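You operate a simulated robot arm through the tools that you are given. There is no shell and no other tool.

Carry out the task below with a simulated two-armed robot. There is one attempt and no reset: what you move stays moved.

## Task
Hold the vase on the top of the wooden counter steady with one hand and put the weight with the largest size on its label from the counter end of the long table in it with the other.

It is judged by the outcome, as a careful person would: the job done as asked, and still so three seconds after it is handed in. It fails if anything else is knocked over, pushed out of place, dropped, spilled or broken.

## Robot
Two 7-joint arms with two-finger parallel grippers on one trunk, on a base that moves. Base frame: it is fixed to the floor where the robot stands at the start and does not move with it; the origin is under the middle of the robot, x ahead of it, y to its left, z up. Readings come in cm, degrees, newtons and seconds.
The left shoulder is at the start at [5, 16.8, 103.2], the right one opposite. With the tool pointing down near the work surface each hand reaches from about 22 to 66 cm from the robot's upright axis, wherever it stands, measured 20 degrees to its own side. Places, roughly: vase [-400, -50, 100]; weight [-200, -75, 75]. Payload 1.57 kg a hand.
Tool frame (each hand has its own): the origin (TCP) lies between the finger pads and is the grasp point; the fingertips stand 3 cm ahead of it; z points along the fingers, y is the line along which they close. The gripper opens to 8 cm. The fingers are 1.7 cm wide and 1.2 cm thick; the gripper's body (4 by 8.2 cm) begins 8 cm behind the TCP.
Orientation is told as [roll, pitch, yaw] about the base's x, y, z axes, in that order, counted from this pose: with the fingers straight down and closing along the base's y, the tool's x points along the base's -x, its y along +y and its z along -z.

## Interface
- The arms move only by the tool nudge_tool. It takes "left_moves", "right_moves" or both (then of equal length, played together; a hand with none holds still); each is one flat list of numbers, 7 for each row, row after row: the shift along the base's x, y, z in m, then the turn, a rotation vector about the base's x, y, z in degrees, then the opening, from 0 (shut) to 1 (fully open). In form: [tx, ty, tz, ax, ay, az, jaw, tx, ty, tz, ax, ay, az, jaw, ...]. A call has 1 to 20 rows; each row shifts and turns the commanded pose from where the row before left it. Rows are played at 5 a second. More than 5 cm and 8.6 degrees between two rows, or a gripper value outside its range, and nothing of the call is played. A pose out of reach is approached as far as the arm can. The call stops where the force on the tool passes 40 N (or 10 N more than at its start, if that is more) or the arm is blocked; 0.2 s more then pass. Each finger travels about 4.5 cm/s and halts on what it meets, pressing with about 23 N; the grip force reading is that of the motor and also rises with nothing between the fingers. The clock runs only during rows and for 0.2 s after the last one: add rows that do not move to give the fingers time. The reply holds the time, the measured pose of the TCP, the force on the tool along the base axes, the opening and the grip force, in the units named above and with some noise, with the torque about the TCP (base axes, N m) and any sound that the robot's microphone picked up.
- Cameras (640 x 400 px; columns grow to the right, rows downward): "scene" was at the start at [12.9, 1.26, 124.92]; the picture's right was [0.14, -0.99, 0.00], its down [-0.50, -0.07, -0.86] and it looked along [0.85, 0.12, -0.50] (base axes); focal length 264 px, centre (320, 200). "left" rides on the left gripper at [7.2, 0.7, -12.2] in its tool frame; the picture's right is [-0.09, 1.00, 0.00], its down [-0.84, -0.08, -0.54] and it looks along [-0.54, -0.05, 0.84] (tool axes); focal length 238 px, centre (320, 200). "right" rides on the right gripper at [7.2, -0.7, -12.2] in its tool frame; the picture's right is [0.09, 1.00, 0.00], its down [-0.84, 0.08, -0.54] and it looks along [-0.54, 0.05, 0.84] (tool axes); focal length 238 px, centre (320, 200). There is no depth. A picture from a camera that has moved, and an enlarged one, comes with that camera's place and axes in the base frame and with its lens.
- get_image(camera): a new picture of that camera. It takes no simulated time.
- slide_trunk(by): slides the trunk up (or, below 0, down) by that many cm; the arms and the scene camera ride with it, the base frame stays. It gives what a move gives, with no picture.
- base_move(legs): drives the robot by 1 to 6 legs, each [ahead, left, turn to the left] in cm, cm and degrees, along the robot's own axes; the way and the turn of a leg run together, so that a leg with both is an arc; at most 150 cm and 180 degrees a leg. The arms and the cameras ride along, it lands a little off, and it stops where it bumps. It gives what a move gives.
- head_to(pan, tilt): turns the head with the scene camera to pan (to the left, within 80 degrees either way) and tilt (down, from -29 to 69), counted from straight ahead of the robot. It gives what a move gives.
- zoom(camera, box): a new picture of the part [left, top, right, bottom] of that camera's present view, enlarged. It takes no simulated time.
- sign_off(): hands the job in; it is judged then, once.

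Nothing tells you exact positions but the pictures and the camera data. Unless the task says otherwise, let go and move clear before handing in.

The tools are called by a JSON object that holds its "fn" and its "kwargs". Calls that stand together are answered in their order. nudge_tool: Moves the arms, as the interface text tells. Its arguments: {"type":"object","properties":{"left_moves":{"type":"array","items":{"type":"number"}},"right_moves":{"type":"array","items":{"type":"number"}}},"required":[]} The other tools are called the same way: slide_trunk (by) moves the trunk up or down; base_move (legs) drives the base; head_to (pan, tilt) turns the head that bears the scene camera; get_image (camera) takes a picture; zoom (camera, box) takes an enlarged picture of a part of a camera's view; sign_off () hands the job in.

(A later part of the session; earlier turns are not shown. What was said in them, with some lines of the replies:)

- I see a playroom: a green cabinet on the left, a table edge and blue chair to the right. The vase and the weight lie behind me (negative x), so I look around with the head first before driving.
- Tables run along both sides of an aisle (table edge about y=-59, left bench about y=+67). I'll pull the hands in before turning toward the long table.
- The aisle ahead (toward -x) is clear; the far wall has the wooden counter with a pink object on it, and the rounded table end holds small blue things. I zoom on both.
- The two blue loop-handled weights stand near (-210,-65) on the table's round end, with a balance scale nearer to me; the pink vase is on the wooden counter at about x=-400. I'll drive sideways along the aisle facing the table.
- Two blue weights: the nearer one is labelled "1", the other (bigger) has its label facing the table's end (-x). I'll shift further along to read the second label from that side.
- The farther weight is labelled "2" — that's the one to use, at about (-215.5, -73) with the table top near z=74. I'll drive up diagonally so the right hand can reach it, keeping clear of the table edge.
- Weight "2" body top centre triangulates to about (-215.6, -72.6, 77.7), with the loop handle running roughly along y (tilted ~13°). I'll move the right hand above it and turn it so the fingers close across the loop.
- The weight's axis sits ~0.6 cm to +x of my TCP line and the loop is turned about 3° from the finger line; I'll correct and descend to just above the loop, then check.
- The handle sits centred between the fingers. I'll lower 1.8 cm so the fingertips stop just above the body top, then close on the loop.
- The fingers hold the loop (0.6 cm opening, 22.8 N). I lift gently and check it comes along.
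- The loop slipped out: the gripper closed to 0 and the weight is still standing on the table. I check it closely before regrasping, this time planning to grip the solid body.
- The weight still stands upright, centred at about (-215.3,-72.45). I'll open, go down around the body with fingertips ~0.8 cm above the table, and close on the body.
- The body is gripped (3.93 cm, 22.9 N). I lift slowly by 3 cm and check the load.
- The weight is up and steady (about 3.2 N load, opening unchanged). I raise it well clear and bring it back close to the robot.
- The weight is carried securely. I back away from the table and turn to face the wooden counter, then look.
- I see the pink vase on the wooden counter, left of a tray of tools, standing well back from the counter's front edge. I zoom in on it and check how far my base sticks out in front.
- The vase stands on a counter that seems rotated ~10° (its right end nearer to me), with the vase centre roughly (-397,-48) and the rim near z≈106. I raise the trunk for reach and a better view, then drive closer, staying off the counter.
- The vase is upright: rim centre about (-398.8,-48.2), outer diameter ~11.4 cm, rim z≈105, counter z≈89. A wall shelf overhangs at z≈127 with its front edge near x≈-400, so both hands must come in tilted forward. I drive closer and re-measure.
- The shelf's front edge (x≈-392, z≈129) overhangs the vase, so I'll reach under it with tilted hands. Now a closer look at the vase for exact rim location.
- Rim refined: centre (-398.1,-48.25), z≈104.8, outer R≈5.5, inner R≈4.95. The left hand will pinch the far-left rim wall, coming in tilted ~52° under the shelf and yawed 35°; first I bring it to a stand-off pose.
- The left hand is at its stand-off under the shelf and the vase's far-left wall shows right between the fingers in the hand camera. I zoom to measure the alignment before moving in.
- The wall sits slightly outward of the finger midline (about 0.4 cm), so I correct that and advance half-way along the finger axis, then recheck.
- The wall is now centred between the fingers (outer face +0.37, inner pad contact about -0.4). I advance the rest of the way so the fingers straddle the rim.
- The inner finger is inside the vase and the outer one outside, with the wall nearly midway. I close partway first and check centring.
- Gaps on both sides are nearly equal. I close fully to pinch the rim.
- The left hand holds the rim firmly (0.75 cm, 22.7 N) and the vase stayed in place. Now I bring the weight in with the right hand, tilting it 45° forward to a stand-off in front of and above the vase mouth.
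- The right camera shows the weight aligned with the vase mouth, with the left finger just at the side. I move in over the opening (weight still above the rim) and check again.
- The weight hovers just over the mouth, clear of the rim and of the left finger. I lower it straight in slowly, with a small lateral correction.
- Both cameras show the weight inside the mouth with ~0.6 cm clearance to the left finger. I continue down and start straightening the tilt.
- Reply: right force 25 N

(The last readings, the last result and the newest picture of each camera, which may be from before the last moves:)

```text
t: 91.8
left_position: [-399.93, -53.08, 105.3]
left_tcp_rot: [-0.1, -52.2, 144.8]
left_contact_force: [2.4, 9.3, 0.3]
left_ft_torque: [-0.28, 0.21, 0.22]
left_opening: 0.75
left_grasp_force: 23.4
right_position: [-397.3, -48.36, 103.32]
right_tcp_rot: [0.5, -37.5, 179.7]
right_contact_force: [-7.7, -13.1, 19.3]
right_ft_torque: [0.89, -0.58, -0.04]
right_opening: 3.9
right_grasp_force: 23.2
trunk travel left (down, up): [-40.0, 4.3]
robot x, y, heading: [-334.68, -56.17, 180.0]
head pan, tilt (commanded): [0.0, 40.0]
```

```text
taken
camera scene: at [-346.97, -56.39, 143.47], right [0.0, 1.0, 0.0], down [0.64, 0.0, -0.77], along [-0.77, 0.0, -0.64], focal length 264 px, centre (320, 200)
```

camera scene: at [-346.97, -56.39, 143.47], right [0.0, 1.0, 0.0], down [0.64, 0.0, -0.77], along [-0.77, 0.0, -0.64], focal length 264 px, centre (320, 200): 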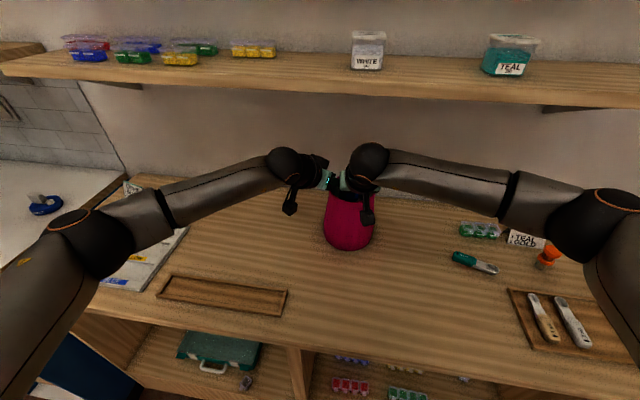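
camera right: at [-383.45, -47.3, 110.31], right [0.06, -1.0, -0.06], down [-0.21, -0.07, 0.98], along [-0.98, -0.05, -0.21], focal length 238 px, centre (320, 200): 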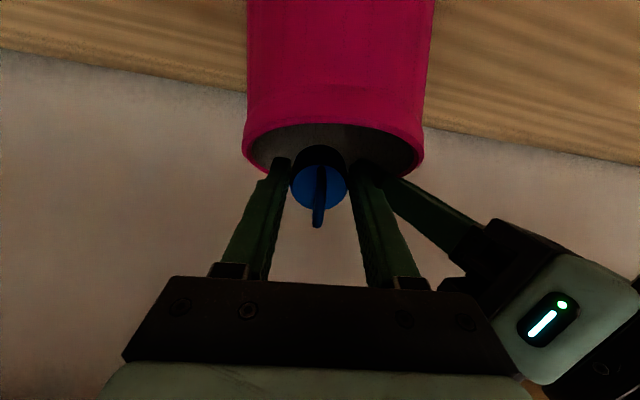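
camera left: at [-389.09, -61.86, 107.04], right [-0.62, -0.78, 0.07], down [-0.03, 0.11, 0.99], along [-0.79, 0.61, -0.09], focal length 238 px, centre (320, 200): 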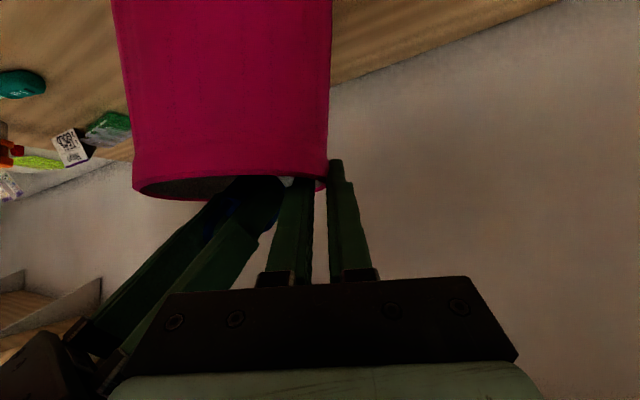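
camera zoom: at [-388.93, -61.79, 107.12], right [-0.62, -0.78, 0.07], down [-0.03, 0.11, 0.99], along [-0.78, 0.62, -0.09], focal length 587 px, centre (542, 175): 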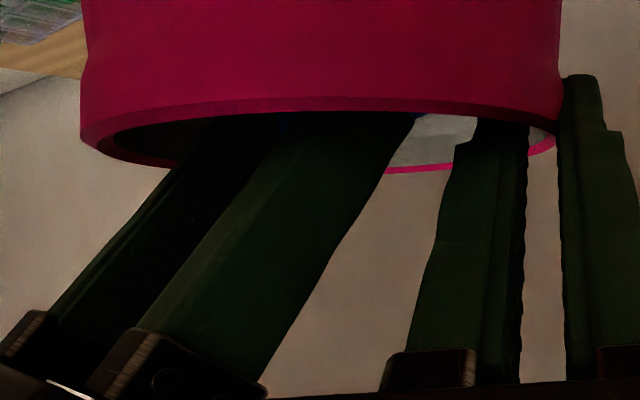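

Contact: the right finger's thicker upper part is pressing on the right side of the rim (about 19 N up, 13 N sideways). I back off immediately a little up and to the left and re-measure.

{"fn": "nudge_tool", "kwargs": {"right_moves": [0, -0.003, 0.006, 0, 0, 0, 0, 0, -0.003, 0.006, 0, 0, 0, 0, 0, 0, 0, 0, 0, 0, 0]}}

{"fn": "zoom", "kwargs": {"camera": "right", "box": [200, 80, 460, 250]}}

{"fn": "zoom", "kwargs": {"camera": "left", "box": [100, 130, 360, 290]}}

```text
t: 92.6
left_position: [-400.24, -53.12, 105.21]
left_tcp_rot: [0.0, -52.1, 145.1]
left_contact_force: [2.9, 6.1, 3.1]
left_ft_torque: [0.3, 0.15, -0.1]
left_opening: 0.72
left_grasp_force: 22.8
right_position: [-397.24, -48.41, 104.16]
right_tcp_rot: [0.2, -36.8, 179.4]
right_contact_force: [-2.1, -2.6, -2.7]
right_ft_torque: [-0.02, -0.03, 0.03]
right_opening: 3.94
right_grasp_force: 23.2
trunk travel left (down, up): [-40.0, 4.3]
robot x, y, heading: [-334.76, -56.11, 179.9]
head pan, tilt (commanded): [0.0, 40.0]
```

```text
2.35 times, centred on (330, 165) of right
camera zoom: at [-384.31, -47.72, 109.43], right [0.07, -1.0, -0.05], down [-0.35, -0.07, 0.94], along [-0.94, -0.04, -0.35], focal length 561 px, centre (296, 282)
```

zoom: 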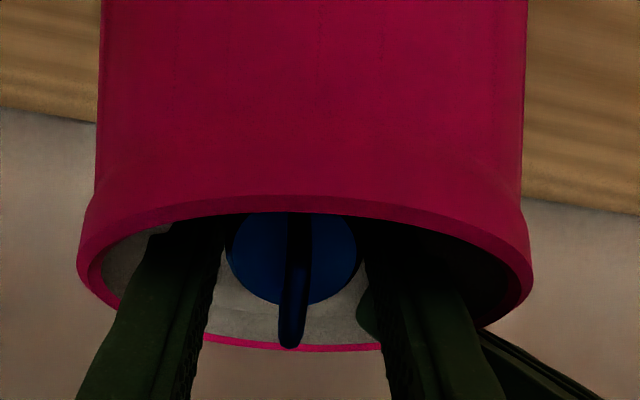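

```text
2.46 times, centred on (230, 210) of left
camera zoom: at [-389.13, -61.84, 107.04], right [-0.62, -0.78, 0.07], down [-0.03, 0.11, 0.99], along [-0.79, 0.61, -0.09], focal length 587 px, centre (542, 175)
```

zoom: 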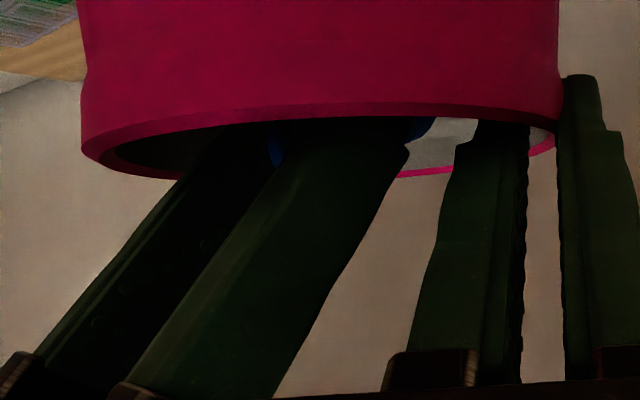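

The contact is released (only the weight's load remains). The finger clears the rim if it crosses closer to the mouth's middle, so I move in with a re-planned path: further forward, less tilt, better centred.

{"fn": "nudge_tool", "kwargs": {"right_moves": [-0.0045, 0.001, -0.007, 0, -2.3, 0, 0, -0.0045, 0.001, -0.008, 0, -2.3, 0, 0, -0.004, 0.001, -0.0086, 0, -2.3, 0, 0, 0, 0, 0, 0, 0, 0, 0]}}

{"fn": "zoom", "kwargs": {"camera": "right", "box": [200, 80, 460, 250]}}

{"fn": "zoom", "kwargs": {"camera": "left", "box": [100, 130, 360, 290]}}

```text
t: 93.6
left_position: [-400.29, -53.13, 105.25]
left_tcp_rot: [0.2, -52.1, 144.9]
left_contact_force: [0.6, 3.9, 1.8]
left_ft_torque: [0.03, 0.22, 0.03]
left_opening: 0.72
left_grasp_force: 23.1
right_position: [-398.7, -48.19, 101.83]
right_tcp_rot: [0.3, -30.1, 179.7]
right_contact_force: [0.6, -1.0, -2.3]
right_ft_torque: [0.11, -0.08, -0.02]
right_opening: 3.9
right_grasp_force: 22.9
trunk travel left (down, up): [-40.0, 4.3]
robot x, y, heading: [-334.51, -56.04, 179.7]
head pan, tilt (commanded): [0.0, 40.0]
```

```text
2.35 times, centred on (330, 165) of right
camera zoom: at [-386.36, -47.47, 108.75], right [0.07, -1.0, -0.04], down [-0.45, -0.07, 0.89], along [-0.89, -0.05, -0.46], focal length 561 px, centre (296, 282)
```

zoom: 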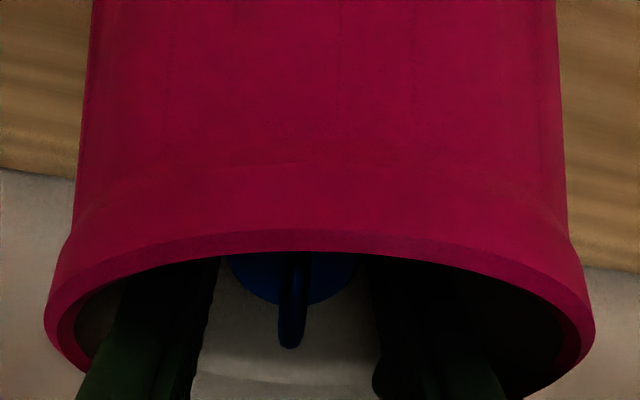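

```text
2.46 times, centred on (230, 210) of left
camera zoom: at [-389.09, -61.86, 107.05], right [-0.62, -0.78, 0.07], down [-0.03, 0.11, 0.99], along [-0.79, 0.61, -0.09], focal length 587 px, centre (542, 175)
```

zoom: 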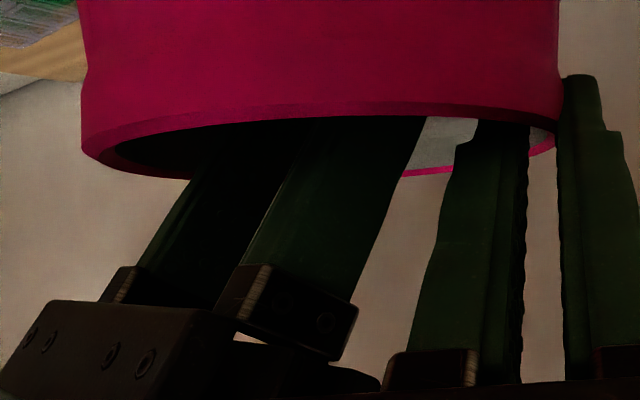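

No contact now, and the weight is inside the vase. I keep lowering and straightening.

{"fn": "nudge_tool", "kwargs": {"right_moves": [-0.0005, 0.0005, -0.0067, 0, -2.7, 0, 0, -0.0005, 0.0005, -0.0067, 0, -2.7, 0, 0, -0.0005, 0.0005, -0.0067, 0, -2.7, 0, 0, 0, 0, 0, 0, 0, 0, 0]}}

{"fn": "zoom", "kwargs": {"camera": "right", "box": [160, 80, 480, 290]}}

{"fn": "zoom", "kwargs": {"camera": "left", "box": [100, 130, 360, 290]}}

{"fn": "zoom", "kwargs": {"camera": "scene", "box": [250, 60, 450, 260]}}

```text
t: 94.6
left_position: [-400.19, -53.31, 105.16]
left_tcp_rot: [0.0, -51.9, 145.0]
left_contact_force: [3.8, 5.0, 2.5]
left_ft_torque: [-0.03, 0.19, -0.07]
left_opening: 0.75
left_grasp_force: 23.5
right_position: [-398.56, -47.98, 99.89]
right_tcp_rot: [0.2, -22.0, 179.6]
right_contact_force: [-2.1, -2.2, -0.5]
right_ft_torque: [0.2, -0.19, -0.07]
right_opening: 3.92
right_grasp_force: 22.9
trunk travel left (down, up): [-40.0, 4.3]
robot x, y, heading: [-334.29, -56.15, 179.8]
head pan, tilt (commanded): [0.0, 40.0]
```

```text
1.90 times, centred on (320, 185) of right
camera zoom: at [-387.54, -47.4, 108.44], right [0.08, -1.0, -0.03], down [-0.57, -0.07, 0.82], along [-0.82, -0.05, -0.58], focal length 454 px, centre (320, 229)
```

zoom: 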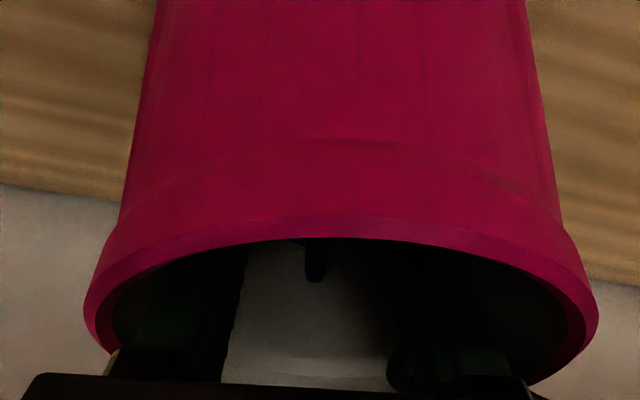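

```text
2.46 times, centred on (230, 210) of left
camera zoom: at [-389.05, -61.81, 107.04], right [-0.62, -0.78, 0.07], down [-0.03, 0.11, 0.99], along [-0.79, 0.61, -0.09], focal length 587 px, centre (542, 175)
```

zoom: 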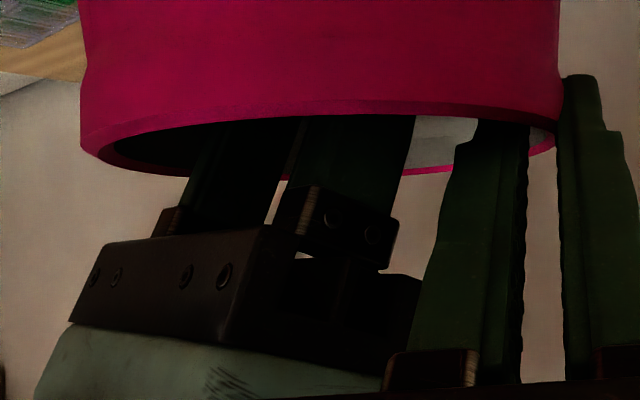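

```text
2.00 times, centred on (350, 160) of scene
camera zoom: at [-347.07, -56.25, 143.44], right [0.0, 1.0, 0.0], down [0.64, 0.0, -0.77], along [-0.77, 0.0, -0.64], focal length 528 px, centre (260, 280)
```

zoom: 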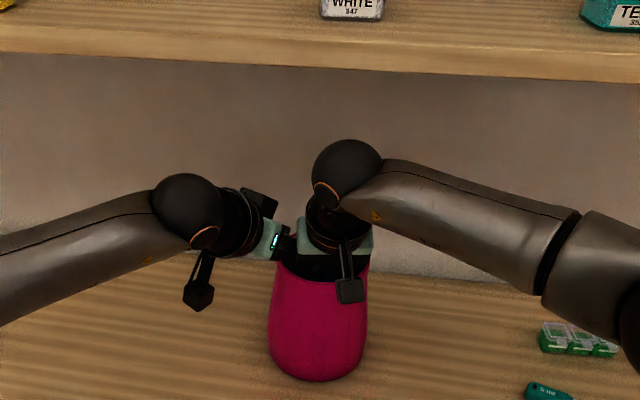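

I feel only a slight touch (~3 N) at the near-right rim; I shift forward a few mm and then continue down to the release depth.

{"fn": "nudge_tool", "kwargs": {"right_moves": [-0.005, -0.0005, 0, 0, 0, 0, 0, -0.0005, 0, -0.006, 0, -2.4, 0, 0, -0.0005, 0, -0.006, 0, -2.4, 0, 0, 0, 0, -0.004, 0, -2, 0, 0, 0, 0, 0, 0, 0, 0, 0]}}

{"fn": "zoom", "kwargs": {"camera": "right", "box": [160, 80, 480, 290]}}

{"fn": "zoom", "kwargs": {"camera": "left", "box": [60, 130, 360, 310]}}

{"fn": "zoom", "kwargs": {"camera": "scene", "box": [250, 60, 450, 260]}}

```text
t: 95.8
left_position: [-400.37, -53.36, 105.18]
left_tcp_rot: [0.3, -52.0, 144.9]
left_contact_force: [-8.5, -5.1, -1.6]
left_ft_torque: [0.64, 0.87, -0.08]
left_opening: 0.7
left_grasp_force: 23.3
right_position: [-399.49, -47.88, 98.29]
right_tcp_rot: [0.2, -15.2, 179.6]
right_contact_force: [5.5, 10.6, 8.9]
right_ft_torque: [-1.24, 0.37, 0.23]
right_opening: 3.9
right_grasp_force: 22.7
trunk travel left (down, up): [-40.0, 4.3]
robot x, y, heading: [-334.58, -56.47, 179.7]
head pan, tilt (commanded): [0.0, 40.0]
```

```text
1.90 times, centred on (320, 185) of right
camera zoom: at [-389.37, -47.37, 108.18], right [0.08, -1.0, -0.02], down [-0.66, -0.07, 0.74], along [-0.74, -0.05, -0.67], focal length 454 px, centre (320, 229)
```

zoom: 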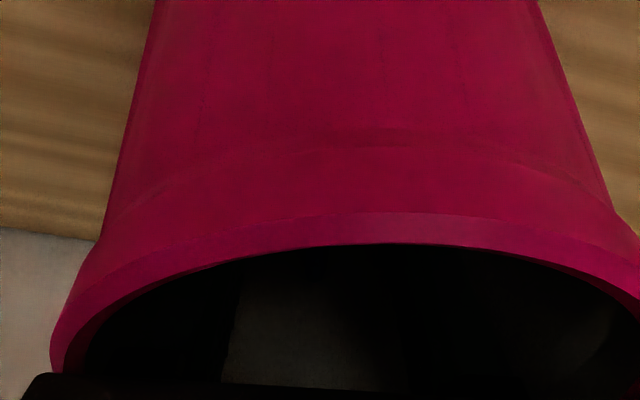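

```text
2.13 times, centred on (210, 220) of left
camera zoom: at [-389.16, -61.99, 107.06], right [-0.61, -0.79, 0.08], down [-0.03, 0.12, 0.99], along [-0.79, 0.61, -0.09], focal length 508 px, centre (555, 157)
```

zoom: 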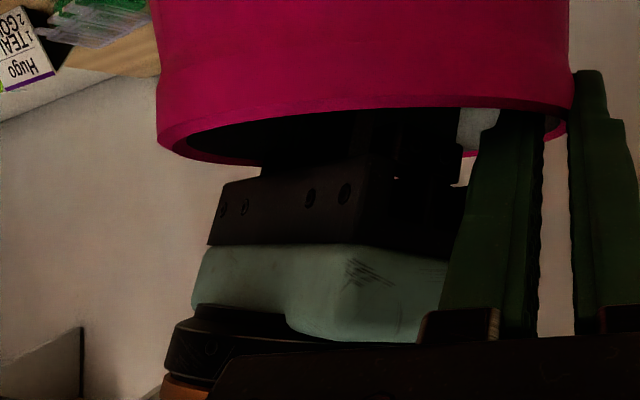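

```text
2.00 times, centred on (350, 160) of scene
camera zoom: at [-347.05, -56.22, 143.45], right [0.0, 1.0, 0.0], down [0.64, 0.0, -0.77], along [-0.77, 0.0, -0.64], focal length 528 px, centre (260, 280)
```

zoom: 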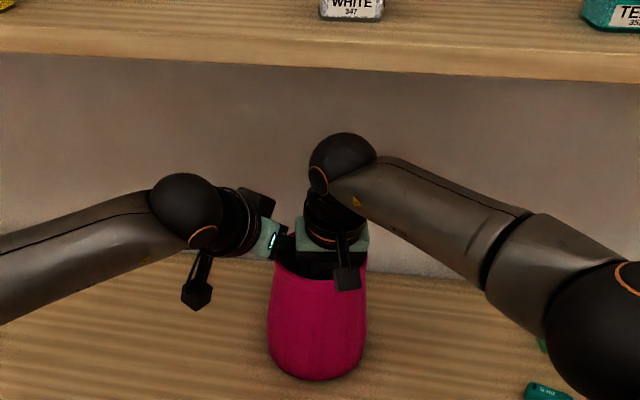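

The right gripper body is now lightly pressing on the left inner finger. I shift it away by a few millimetres before releasing.

{"fn": "nudge_tool", "kwargs": {"right_moves": [0.002, 0.002, 0.001, 0, 0, 0, 0, 0.002, 0.002, 0.001, 0, 0, 0, 0, 0, 0, 0, 0, 0, 0, 0]}}

{"fn": "zoom", "kwargs": {"camera": "left", "box": [60, 130, 360, 310]}}

{"fn": "zoom", "kwargs": {"camera": "right", "box": [160, 80, 480, 290]}}

```text
t: 96.6
left_position: [-400.15, -53.2, 105.22]
left_tcp_rot: [-0.1, -51.9, 145.0]
left_contact_force: [1.1, -3.0, 4.4]
left_ft_torque: [-0.58, -0.54, -0.02]
left_opening: 0.74
left_grasp_force: 23.0
right_position: [-398.85, -47.82, 98.26]
right_tcp_rot: [0.1, -15.0, 179.8]
right_contact_force: [2.3, 1.5, -4.5]
right_ft_torque: [-0.13, 0.16, 0.06]
right_opening: 3.94
right_grasp_force: 23.6
trunk travel left (down, up): [-40.0, 4.3]
robot x, y, heading: [-334.42, -56.27, 179.9]
head pan, tilt (commanded): [0.0, 40.0]
```

```text
2.13 times, centred on (210, 220) of left
camera zoom: at [-389.03, -61.84, 107.04], right [-0.62, -0.78, 0.07], down [-0.03, 0.11, 0.99], along [-0.79, 0.61, -0.09], focal length 508 px, centre (555, 157)
```

zoom: 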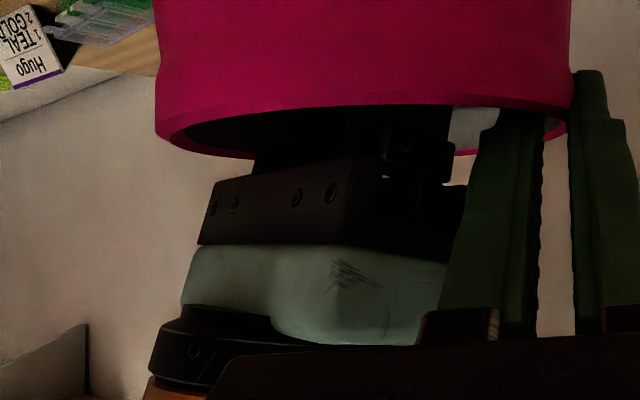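

```text
1.90 times, centred on (320, 185) of right
camera zoom: at [-388.89, -47.18, 108.18], right [0.09, -1.0, -0.02], down [-0.67, -0.07, 0.74], along [-0.74, -0.05, -0.67], focal length 454 px, centre (320, 229)
```

zoom: 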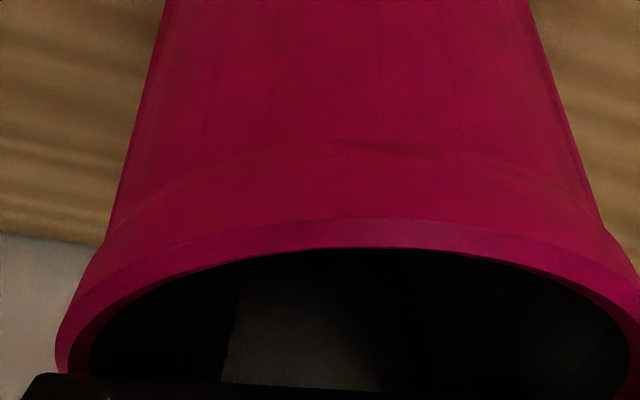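

The forces are back to just the weight's load. I open the right fingers just enough to let the weight go inside the vase.

{"fn": "nudge_tool", "kwargs": {"right_moves": [0, 0, 0, 0, 0, 0, 0.5, 0, 0, 0, 0, 0, 0, 0.52, 0, 0, 0, 0, 0, 0, 0.54, 0, 0, 0, 0, 0, 0, 0.55, 0, 0, 0, 0, 0, 0, 0.55]}}

{"fn": "zoom", "kwargs": {"camera": "right", "box": [160, 80, 480, 290]}}

{"fn": "zoom", "kwargs": {"camera": "left", "box": [60, 130, 360, 310]}}

```text
t: 97.8
left_position: [-400.09, -53.1, 105.39]
left_tcp_rot: [-0.1, -52.0, 145.0]
left_contact_force: [3.1, 2.4, 0.7]
left_ft_torque: [-0.32, -0.15, -0.07]
left_opening: 0.74
left_grasp_force: 22.6
right_position: [-398.99, -47.74, 98.36]
right_tcp_rot: [0.2, -15.3, 179.6]
right_contact_force: [-1.6, -0.6, 1.4]
right_ft_torque: [0.14, -0.12, 0.03]
right_opening: 4.32
right_grasp_force: 0.0
trunk travel left (down, up): [-40.0, 4.3]
robot x, y, heading: [-334.38, -56.19, 180.0]
head pan, tilt (commanded): [0.0, 40.0]
```

```text
1.90 times, centred on (320, 185) of right
camera zoom: at [-388.96, -47.09, 108.3], right [0.08, -1.0, -0.02], down [-0.66, -0.07, 0.74], along [-0.74, -0.05, -0.67], focal length 454 px, centre (320, 229)
```

zoom: 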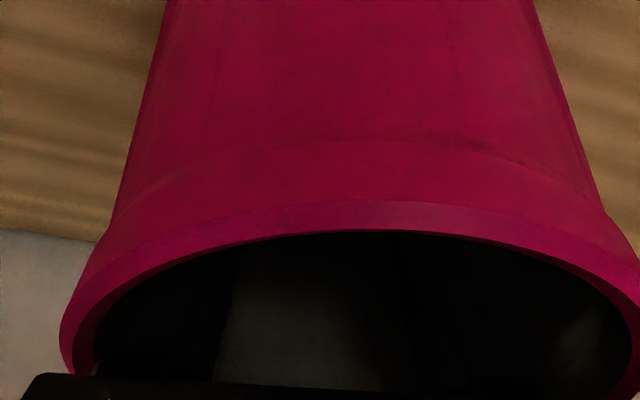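

```text
2.13 times, centred on (210, 220) of left
camera zoom: at [-389.03, -61.78, 107.03], right [-0.62, -0.78, 0.07], down [-0.03, 0.11, 0.99], along [-0.78, 0.61, -0.09], focal length 508 px, centre (555, 157)
```

zoom: 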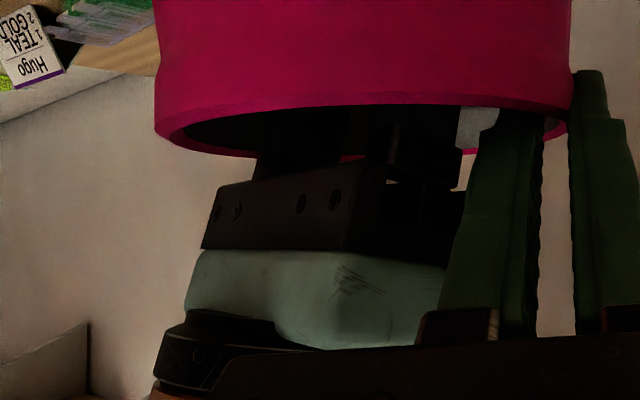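

The fingers opened to 4.32 cm and the load is gone, so the weight has been released. I withdraw slowly along the reverse path and watch the forces.

{"fn": "nudge_tool", "kwargs": {"right_moves": [0, -0.001, 0.005, 0, 2.4, 0, 0.55, 0, -0.001, 0.005, 0, 2.4, 0, 0.55, 0, -0.001, 0.006, 0, 2.4, 0, 0.55, 0, 0, 0.007, 0, 2.6, 0, 0.55, 0, 0, 0.007, 0, 2.6, 0, 0.55, 0, 0, 0.007, 0, 2.6, 0, 0.55, 0, 0, 0, 0, 0, 0, 0.55]}}

{"fn": "zoom", "kwargs": {"camera": "right", "box": [160, 80, 480, 290]}}

{"fn": "zoom", "kwargs": {"camera": "left", "box": [60, 130, 360, 310]}}

```text
t: 99.4
left_position: [-400.24, -53.28, 105.09]
left_tcp_rot: [0.0, -52.0, 145.0]
left_contact_force: [0.7, 2.4, -0.7]
left_ft_torque: [-0.08, -0.01, 0.0]
left_opening: 0.75
left_grasp_force: 23.2
right_position: [-399.05, -48.01, 102.16]
right_tcp_rot: [0.2, -30.3, 179.6]
right_contact_force: [0.5, 0.4, -0.1]
right_ft_torque: [-0.01, -0.02, -0.01]
right_opening: 4.43
right_grasp_force: 0.1
trunk travel left (down, up): [-40.0, 4.3]
robot x, y, heading: [-334.83, -56.28, 179.9]
head pan, tilt (commanded): [0.0, 40.0]
```

```text
1.90 times, centred on (320, 185) of right
camera zoom: at [-386.78, -47.34, 109.02], right [0.07, -1.0, -0.04], down [-0.45, -0.07, 0.89], along [-0.89, -0.05, -0.45], focal length 454 px, centre (320, 229)
```

zoom: 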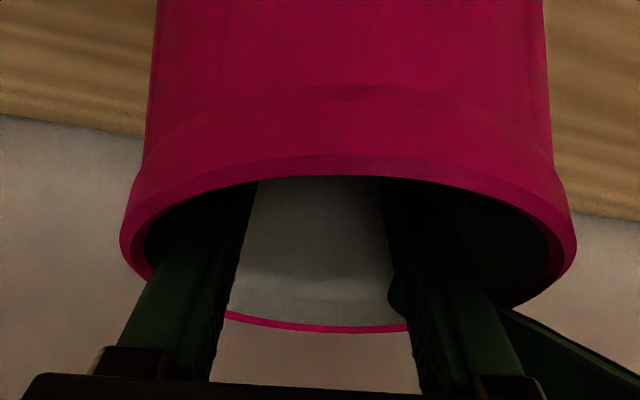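

```text
2.13 times, centred on (210, 220) of left
camera zoom: at [-389.1, -61.87, 107.04], right [-0.62, -0.78, 0.07], down [-0.03, 0.11, 0.99], along [-0.79, 0.61, -0.09], focal length 508 px, centre (555, 157)
```

zoom: 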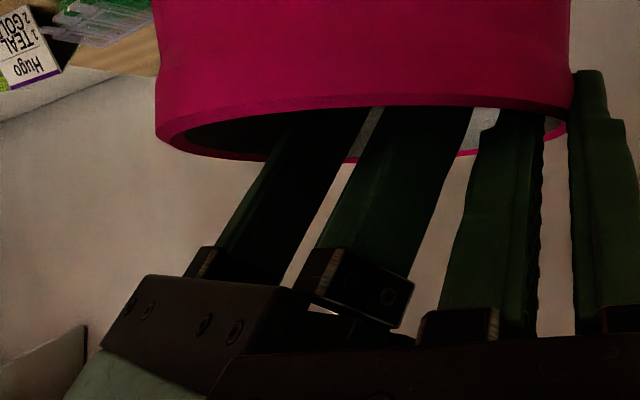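

The fingers are empty and free. I narrow them and back the right hand out along its own axis, then withdraw it toward me.

{"fn": "nudge_tool", "kwargs": {"right_moves": [0, 0, 0, 0, 0, 0, 0.4, 0.005, 0, 0.0087, 0, 0, 0, 0.35, 0.01, 0, 0.0173, 0, 0, 0, 0.35, 0.01, 0, 0.0173, 0, 0, 0, 0.35, 0.01, 0, 0.0173, 0, 0, 0, 0.35, 0.01, 0, 0.0173, 0, 0, 0, 0.35, 0.01, 0, 0.0173, 0, 0, 0, 0.35, 0.01, 0, 0.0173, 0, 0, 0, 0.35, 0, 0, 0, 0, 0, 0, 0.35]}}

{"fn": "get_image", "kwargs": {"camera": "right"}}

{"fn": "get_image", "kwargs": {"camera": "scene"}}

```text
t: 101.4
left_position: [-400.27, -53.19, 105.08]
left_tcp_rot: [0.0, -52.1, 144.8]
left_contact_force: [0.4, 1.9, -0.3]
left_ft_torque: [-0.12, 0.08, -0.04]
left_opening: 0.73
left_grasp_force: 22.9
right_position: [-392.54, -48.02, 113.37]
right_tcp_rot: [0.3, -30.2, 179.7]
right_contact_force: [-1.0, -0.7, -1.0]
right_ft_torque: [0.02, -0.02, -0.01]
right_opening: 2.81
right_grasp_force: 0.1
trunk travel left (down, up): [-40.0, 4.3]
robot x, y, heading: [-334.47, -56.29, 179.8]
head pan, tilt (commanded): [0.0, 40.0]
```

```text
taken
camera right: at [-380.33, -47.36, 120.25], right [0.07, -1.0, -0.04], down [-0.45, -0.07, 0.89], along [-0.89, -0.05, -0.45], focal length 238 px, centre (320, 200)
```

right: 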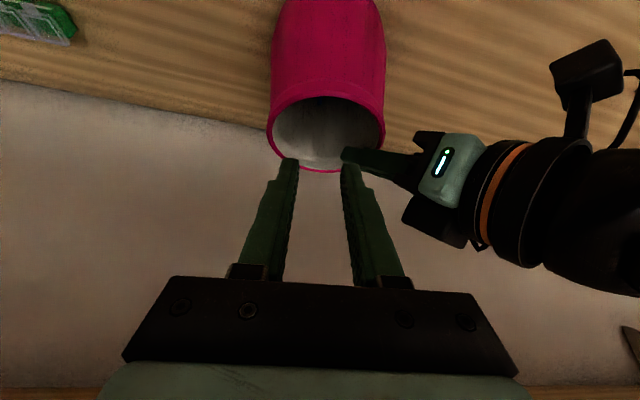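

```text
taken
camera scene: at [-347.1, -56.26, 143.43], right [0.0, 1.0, 0.0], down [0.64, 0.0, -0.77], along [-0.77, 0.0, -0.64], focal length 264 px, centre (320, 200)
```

scene: 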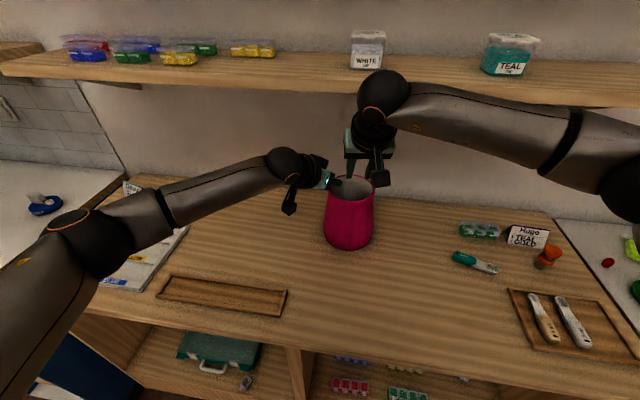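

Right hand is out. I pull it back toward the robot, upright, while the left still holds the vase.

{"fn": "nudge_tool", "kwargs": {"right_moves": [0.035, 0.005, 0.015, 0, 0, 0, 0.35, 0.035, 0.01, 0.015, 0, 0, 0, 0.35, 0.035, 0.01, 0.02, 0, -5, 0, 0.35, 0.035, 0.01, 0.02, 0, -5, 0, 0.35, 0.035, 0.01, 0.02, 0, -5, 0, 0.35, 0.035, 0.01, 0.02, 0, -5, 0, 0.35, 0.035, 0.01, 0.02, 0, -5, 0, 0.35, 0.035, 0.005, 0.02, 0, -5, 0, 0.35, 0, 0, 0, 0, 0, 0, 0.35]}}

{"fn": "zoom", "kwargs": {"camera": "scene", "box": [280, 130, 420, 260]}}

{"fn": "get_image", "kwargs": {"camera": "left"}}

```text
t: 103.4
left_position: [-400.1, -53.27, 105.15]
left_tcp_rot: [-0.1, -52.0, 145.1]
left_contact_force: [0.6, 1.3, 0.1]
left_ft_torque: [-0.22, 0.04, -0.01]
left_opening: 0.72
left_grasp_force: 23.2
right_position: [-364.38, -41.1, 128.41]
right_tcp_rot: [0.0, -0.2, 179.6]
right_contact_force: [-0.6, 0.7, -0.2]
right_ft_torque: [-0.02, 0.0, -0.01]
right_opening: 2.8
right_grasp_force: 0.1
trunk travel left (down, up): [-40.0, 4.3]
robot x, y, heading: [-334.74, -56.29, 180.0]
head pan, tilt (commanded): [0.0, 40.0]
```

```text
3.08 times, centred on (350, 195) of scene
camera zoom: at [-347.09, -56.27, 143.44], right [0.0, 1.0, 0.0], down [0.64, 0.0, -0.77], along [-0.77, 0.0, -0.64], focal length 813 px, centre (228, 215)
```

zoom: 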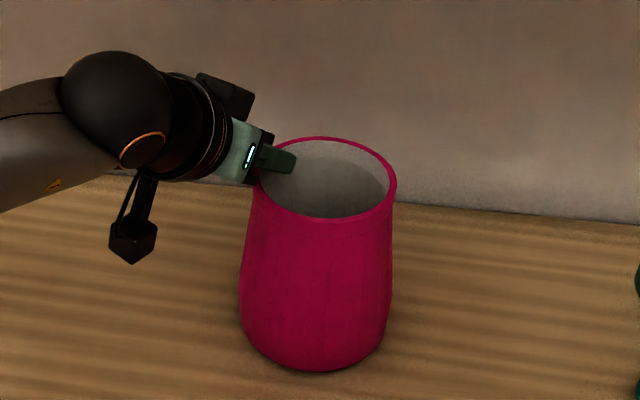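

```text
taken
camera left: at [-389.08, -61.85, 107.04], right [-0.62, -0.78, 0.07], down [-0.03, 0.11, 0.99], along [-0.79, 0.61, -0.09], focal length 238 px, centre (320, 200)
```

left: 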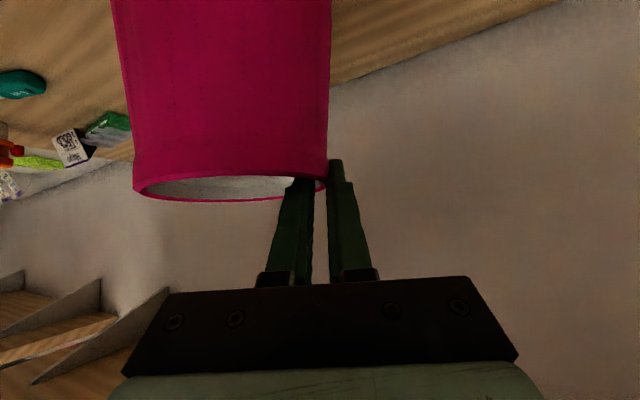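

The vase stands unchanged with the weight inside. Now I open the left hand gently and check before backing it out.

{"fn": "nudge_tool", "kwargs": {"left_moves": [0, 0, 0, 0, 0, 0, 0.1, 0, 0, 0, 0, 0, 0, 0.15, 0, 0, 0, 0, 0, 0, 0.25, 0, 0, 0, 0, 0, 0, 0.4, 0, 0, 0, 0, 0, 0, 0.45, 0, 0, 0, 0, 0, 0, 0.45]}}

{"fn": "get_image", "kwargs": {"camera": "left"}}

{"fn": "zoom", "kwargs": {"camera": "scene", "box": [280, 130, 420, 260]}}

```text
t: 104.8
left_position: [-400.29, -53.43, 105.04]
left_tcp_rot: [-0.1, -52.0, 145.0]
left_contact_force: [-0.1, -0.6, -0.4]
left_ft_torque: [0.01, -0.02, 0.0]
left_opening: 3.59
left_grasp_force: 0.1
right_position: [-364.46, -41.0, 128.58]
right_tcp_rot: [0.0, -0.3, 179.5]
right_contact_force: [-0.5, 0.5, -0.3]
right_ft_torque: [0.02, -0.03, 0.0]
right_opening: 2.8
right_grasp_force: 0.0
trunk travel left (down, up): [-40.0, 4.3]
robot x, y, heading: [-334.64, -56.25, 180.0]
head pan, tilt (commanded): [0.0, 40.0]
```

```text
taken
camera left: at [-389.1, -61.86, 107.03], right [-0.62, -0.78, 0.07], down [-0.03, 0.11, 0.99], along [-0.79, 0.61, -0.09], focal length 238 px, centre (320, 200)
```

left: 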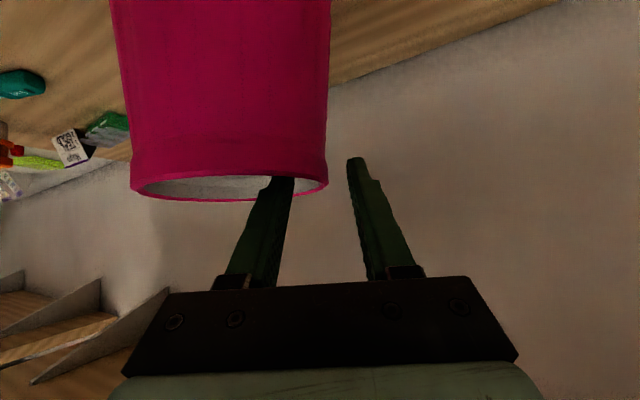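

```text
3.08 times, centred on (350, 195) of scene
camera zoom: at [-347.11, -56.29, 143.43], right [0.0, 1.0, 0.0], down [0.64, 0.0, -0.77], along [-0.77, 0.0, -0.64], focal length 813 px, centre (228, 215)
```

zoom: 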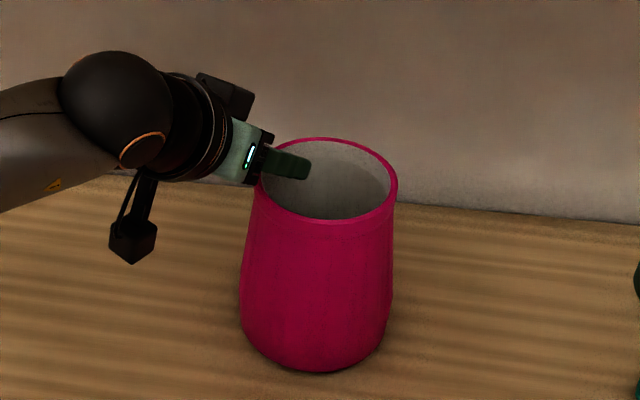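

Both fingers are clear of the rim and the vase stands upright. I back the left hand straight out along its axis, then retract it.

{"fn": "nudge_tool", "kwargs": {"left_moves": [0.0065, -0.0045, 0.0062, 0, 0, 0, 0.45, 0.0129, -0.009, 0.0123, 0, 0, 0, 0.45, 0.0129, -0.009, 0.0123, 0, 0, 0, 0.45, 0.0129, -0.009, 0.0123, 0, 0, 0, 0.45, 0.0129, -0.009, 0.0123, 0, 0, 0, 0.45, 0.0129, -0.009, 0.0123, 0, 0, 0, 0.45, 0.0129, -0.009, 0.0123, 0, 0, 0, 0.45, 0.0129, -0.009, 0.0123, 0, 0, 0, 0.45, 0, 0, 0, 0, 0, 0, 0.45]}}

{"fn": "nudge_tool", "kwargs": {"left_moves": [0.0212, -0.01, 0.0127, -4.26, -6.08, 0, 0.5, 0.0212, -0.01, 0.0127, -4.26, -6.08, 0, 0.5, 0.0212, -0.01, 0.0127, -4.26, -6.08, 0, 0.5, 0.0212, -0.01, 0.0127, -4.26, -6.08, 0, 0.5, 0.0212, -0.01, 0.0127, -4.26, -6.08, 0, 0.5, 0.0212, -0.01, 0.0127, -4.26, -6.08, 0, 0.5, 0.0212, -0.01, 0.0127, -4.26, -6.08, 0, 0.5, 0.0212, -0.01, 0.0127, 0, 0, 7, 0.5, 0.0212, -0.01, 0.0127, 0, 0, 7, 0.5, 0.0212, -0.01, 0.0127, 0, 0, 7, 0.5, 0.0212, -0.01, 0.0127, 0, 0, 7, 0.5, 0.0212, -0.01, 0.0127, 0, 0, 7, 0.5, 0, 0, 0, 0, 0, 0, 0.5]}}

{"fn": "head_to", "kwargs": {"pan": 8, "tilt": 40}}

{"fn": "get_image", "kwargs": {"camera": "scene"}}

```text
t: 106.8
left_position: [-390.57, -60.04, 114.39]
left_tcp_rot: [0.0, -52.0, 144.8]
left_contact_force: [0.4, -0.4, -0.1]
left_ft_torque: [-0.01, 0.0, -0.01]
left_opening: 3.59
left_grasp_force: 0.1
right_position: [-364.5, -41.13, 128.4]
right_tcp_rot: [-0.1, -0.2, 179.6]
right_contact_force: [0.0, 0.3, 0.0]
right_ft_torque: [-0.01, 0.04, -0.02]
right_opening: 2.82
right_grasp_force: 0.1
trunk travel left (down, up): [-40.0, 4.3]
robot x, y, heading: [-334.47, -56.16, 180.0]
head pan, tilt (commanded): [0.0, 40.0]
```

```text
t: 109.6
left_position: [-365.15, -72.08, 129.58]
left_tcp_rot: [0.0, 0.0, -179.9]
left_contact_force: [-0.3, -1.5, 0.4]
left_ft_torque: [-0.04, -0.01, 0.0]
left_opening: 4.01
left_grasp_force: 0.0
right_position: [-364.4, -41.13, 128.47]
right_tcp_rot: [0.1, -0.3, 179.6]
right_contact_force: [0.0, -0.2, 0.1]
right_ft_torque: [-0.03, 0.01, 0.03]
right_opening: 2.79
right_grasp_force: 0.1
trunk travel left (down, up): [-40.0, 4.3]
robot x, y, heading: [-334.69, -56.29, 180.2]
head pan, tilt (commanded): [0.0, 40.0]
```

```text
t: 110.3
left_position: [-365.12, -72.05, 129.64]
left_tcp_rot: [0.1, 0.0, 180.0]
left_contact_force: [-0.5, 0.7, 0.0]
left_ft_torque: [0.04, -0.03, 0.01]
left_opening: 3.99
left_grasp_force: 0.1
right_position: [-364.42, -41.15, 128.35]
right_tcp_rot: [0.0, -0.3, 179.6]
right_contact_force: [0.8, 0.7, 0.2]
right_ft_torque: [0.03, -0.01, -0.01]
right_opening: 2.81
right_grasp_force: 0.0
trunk travel left (down, up): [-40.0, 4.3]
robot x, y, heading: [-334.47, -56.44, 179.9]
head pan, tilt (commanded): [8.0, 40.0]
```

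```text
taken
camera scene: at [-347.03, -57.47, 143.43], right [-0.14, 0.99, 0.0], down [0.64, 0.09, -0.77], along [-0.76, -0.11, -0.64], focal length 264 px, centre (320, 200)
```

scene: 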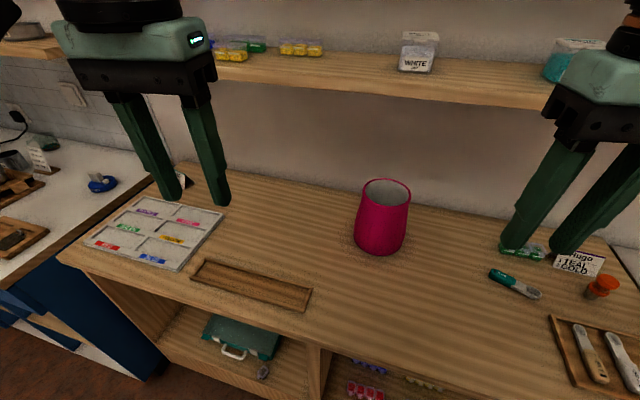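

Both hands are clear and nothing else has moved. I zoom in to confirm the vase and its surroundings.

{"fn": "zoom", "kwargs": {"camera": "scene", "box": [335, 165, 431, 265]}}

{"fn": "get_image", "kwargs": {"camera": "right"}}

{"fn": "get_image", "kwargs": {"camera": "left"}}

```text
4.00 times, centred on (383, 215) of scene
camera zoom: at [-347.03, -57.47, 143.43], right [-0.14, 0.99, 0.0], down [0.64, 0.09, -0.77], along [-0.76, -0.11, -0.64], focal length 1057 px, centre (68, 140)
```

zoom: 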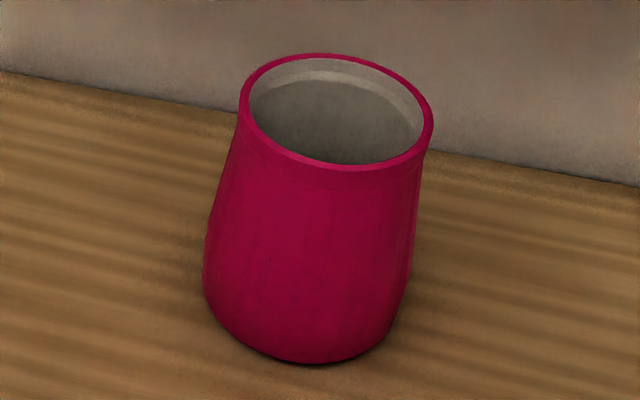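

```text
taken
camera right: at [-357.33, -40.45, 140.56], right [0.09, -1.0, 0.0], down [-0.83, -0.07, 0.55], along [-0.54, -0.05, -0.84], focal length 238 px, centre (320, 200)
```

right: 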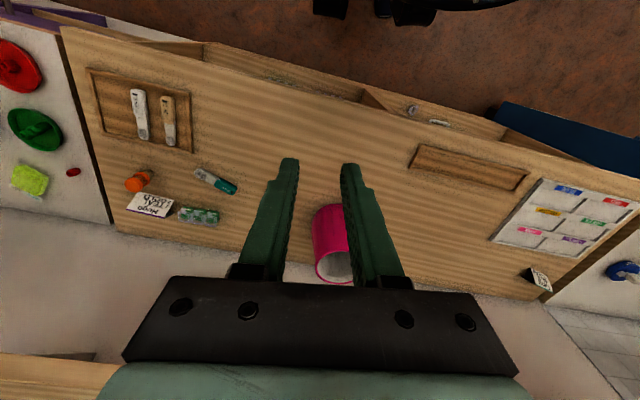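

```text
taken
camera left: at [-357.95, -72.75, 141.76], right [-0.09, -1.0, 0.0], down [-0.84, 0.08, 0.54], along [-0.54, 0.05, -0.84], focal length 238 px, centre (320, 200)
```

left: 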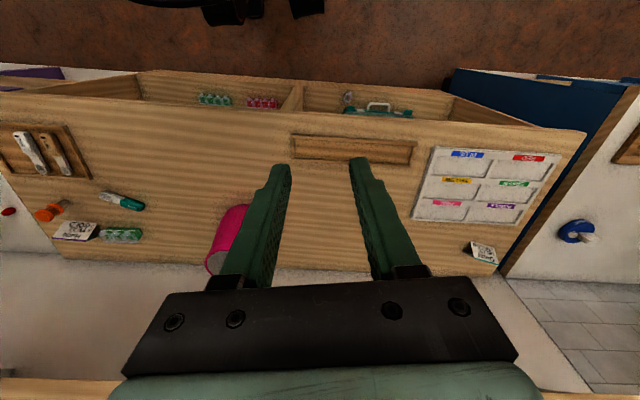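

Nothing is on the counter, so the weight must be inside; I take one confirming look down into the vase with the right hand camera from a safe distance in front of the shelf.

{"fn": "nudge_tool", "kwargs": {"right_moves": [-0.039, -0.0173, -0.01, 0, 0, 0, 1, -0.039, -0.0173, -0.01, 0, 0, 0, 1, -0.039, -0.0173, -0.01, 0, 0, 0, 1, -0.039, -0.0173, -0.01, 0, 0, 0, 1, 0, 0, 0, 0, 0, 0, 1]}}

{"fn": "get_image", "kwargs": {"camera": "right"}}

{"fn": "zoom", "kwargs": {"camera": "right", "box": [250, 120, 410, 260]}}

```text
t: 111.5
left_position: [-365.07, -72.0, 129.52]
left_tcp_rot: [0.0, -0.1, 180.0]
left_contact_force: [-0.6, 0.5, 0.9]
left_ft_torque: [-0.01, 0.02, 0.02]
left_opening: 3.98
left_grasp_force: 0.0
right_position: [-380.33, -48.06, 124.48]
right_tcp_rot: [0.0, -0.3, 179.7]
right_contact_force: [0.2, -0.1, -0.1]
right_ft_torque: [0.01, 0.0, -0.03]
right_opening: 7.98
right_grasp_force: 0.1
trunk travel left (down, up): [-40.0, 4.3]
robot x, y, heading: [-334.4, -56.31, 180.2]
head pan, tilt (commanded): [8.0, 40.0]
```

```text
taken
camera right: at [-373.18, -47.42, 136.62], right [0.09, -1.0, 0.0], down [-0.83, -0.07, 0.55], along [-0.54, -0.05, -0.84], focal length 238 px, centre (320, 200)
```

right: 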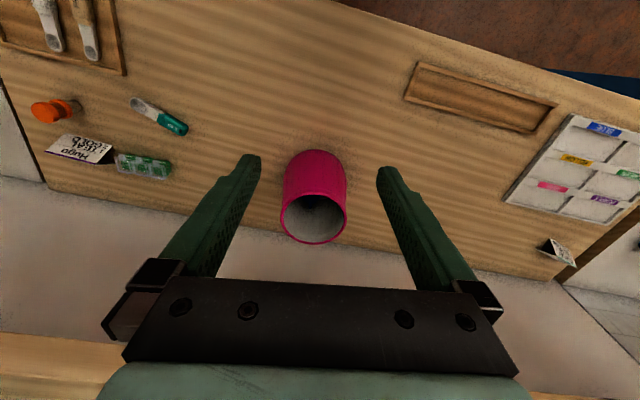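

```text
2.86 times, centred on (330, 190) of right
camera zoom: at [-373.18, -47.42, 136.62], right [0.09, -1.0, 0.0], down [-0.83, -0.07, 0.55], along [-0.54, -0.05, -0.84], focal length 681 px, centre (291, 229)
```

zoom: 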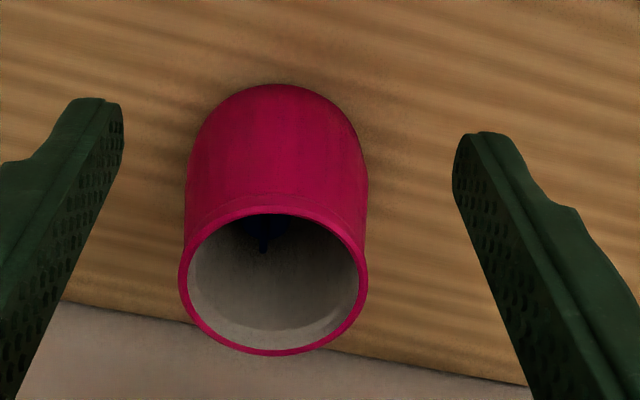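

I can see the dark-blue weight at the bottom of the vase. I retract the right hand, back off a little and hand in.

{"fn": "nudge_tool", "kwargs": {"right_moves": [0.039, 0.0173, 0.01, 0, 0, 0, 1, 0.039, 0.0173, 0.01, 0, 0, 0, 1, 0.039, 0.0173, 0.01, 0, 0, 0, 1, 0.039, 0.0173, 0.01, 0, 0, 0, 1, 0, 0, 0, 0, 0, 0, 1]}}

{"fn": "base_move", "kwargs": {"legs": [[-15, 0, 0]]}}

{"fn": "get_image", "kwargs": {"camera": "scene"}}

```text
t: 112.7
left_position: [-365.27, -72.06, 129.36]
left_tcp_rot: [0.1, 0.0, 180.0]
left_contact_force: [-0.7, -0.6, -0.9]
left_ft_torque: [0.0, -0.01, -0.01]
left_opening: 3.99
left_grasp_force: 0.0
right_position: [-364.68, -40.83, 128.51]
right_tcp_rot: [0.0, -0.2, 179.5]
right_contact_force: [0.3, -0.3, 0.8]
right_ft_torque: [-0.02, -0.02, 0.02]
right_opening: 8.0
right_grasp_force: 0.1
trunk travel left (down, up): [-40.0, 4.3]
robot x, y, heading: [-334.7, -56.32, 179.9]
head pan, tilt (commanded): [8.0, 40.0]
```

```text
t: 114.1
left_position: [-350.08, -72.08, 129.56]
left_tcp_rot: [0.0, -0.1, 179.9]
left_contact_force: [0.5, -0.1, 0.1]
left_ft_torque: [0.0, 0.02, -0.01]
left_opening: 4.0
left_grasp_force: 0.1
right_position: [-349.71, -40.77, 128.67]
right_tcp_rot: [0.1, -0.3, 179.6]
right_contact_force: [0.5, 0.3, 0.3]
right_ft_torque: [-0.01, 0.0, -0.03]
right_opening: 8.02
right_grasp_force: 0.0
trunk travel left (down, up): [-40.0, 4.3]
robot x, y, heading: [-320.0, -56.41, 179.9]
head pan, tilt (commanded): [8.0, 40.0]
```

```text
taken
camera scene: at [-332.02, -57.48, 143.44], right [-0.14, 0.99, 0.0], down [0.64, 0.09, -0.77], along [-0.76, -0.11, -0.64], focal length 264 px, centre (320, 200)
```

scene: 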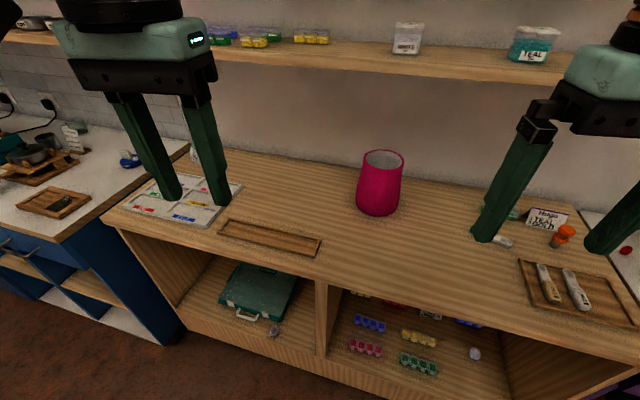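

The vase stands upright in its place with weight "2" inside. Both hands are empty and clear, and nothing else on the counter or shelf was moved, so I hand in the job.

{"fn": "sign_off", "kwargs": {}}

```text
The job is handed in.
```

The weight labelled "2" is inside the pink vase on the wooden counter, and the vase is standing upright where it was. I saw two weights at the counter end of the table, "1" and "2", so "2" was the largest.

- **Holding:** The left hand pinched the rim from before the weight went in until after the right hand was out. It then let go and moved clear.
- **Release:** The weight was let go roughly 3 cm above the vase floor. The left finger and the gripper's width kept it from going lower. I looked in afterwards and saw it at the bottom.
- **First grip slipped:** My first try, by the loop handle, slid off as I lifted. The weight stayed upright on the table, shifted by a few millimetres, and I picked it up by the body instead.
- **Contact with the vase:** On the way in, the right fingers pressed against the rim once, at about 19 N. That nudged the vase a few millimetres at most before I backed off. The right gripper also touched the left finger lightly.

Nothing else on the counter, shelf or table looked moved in the pictures I took.
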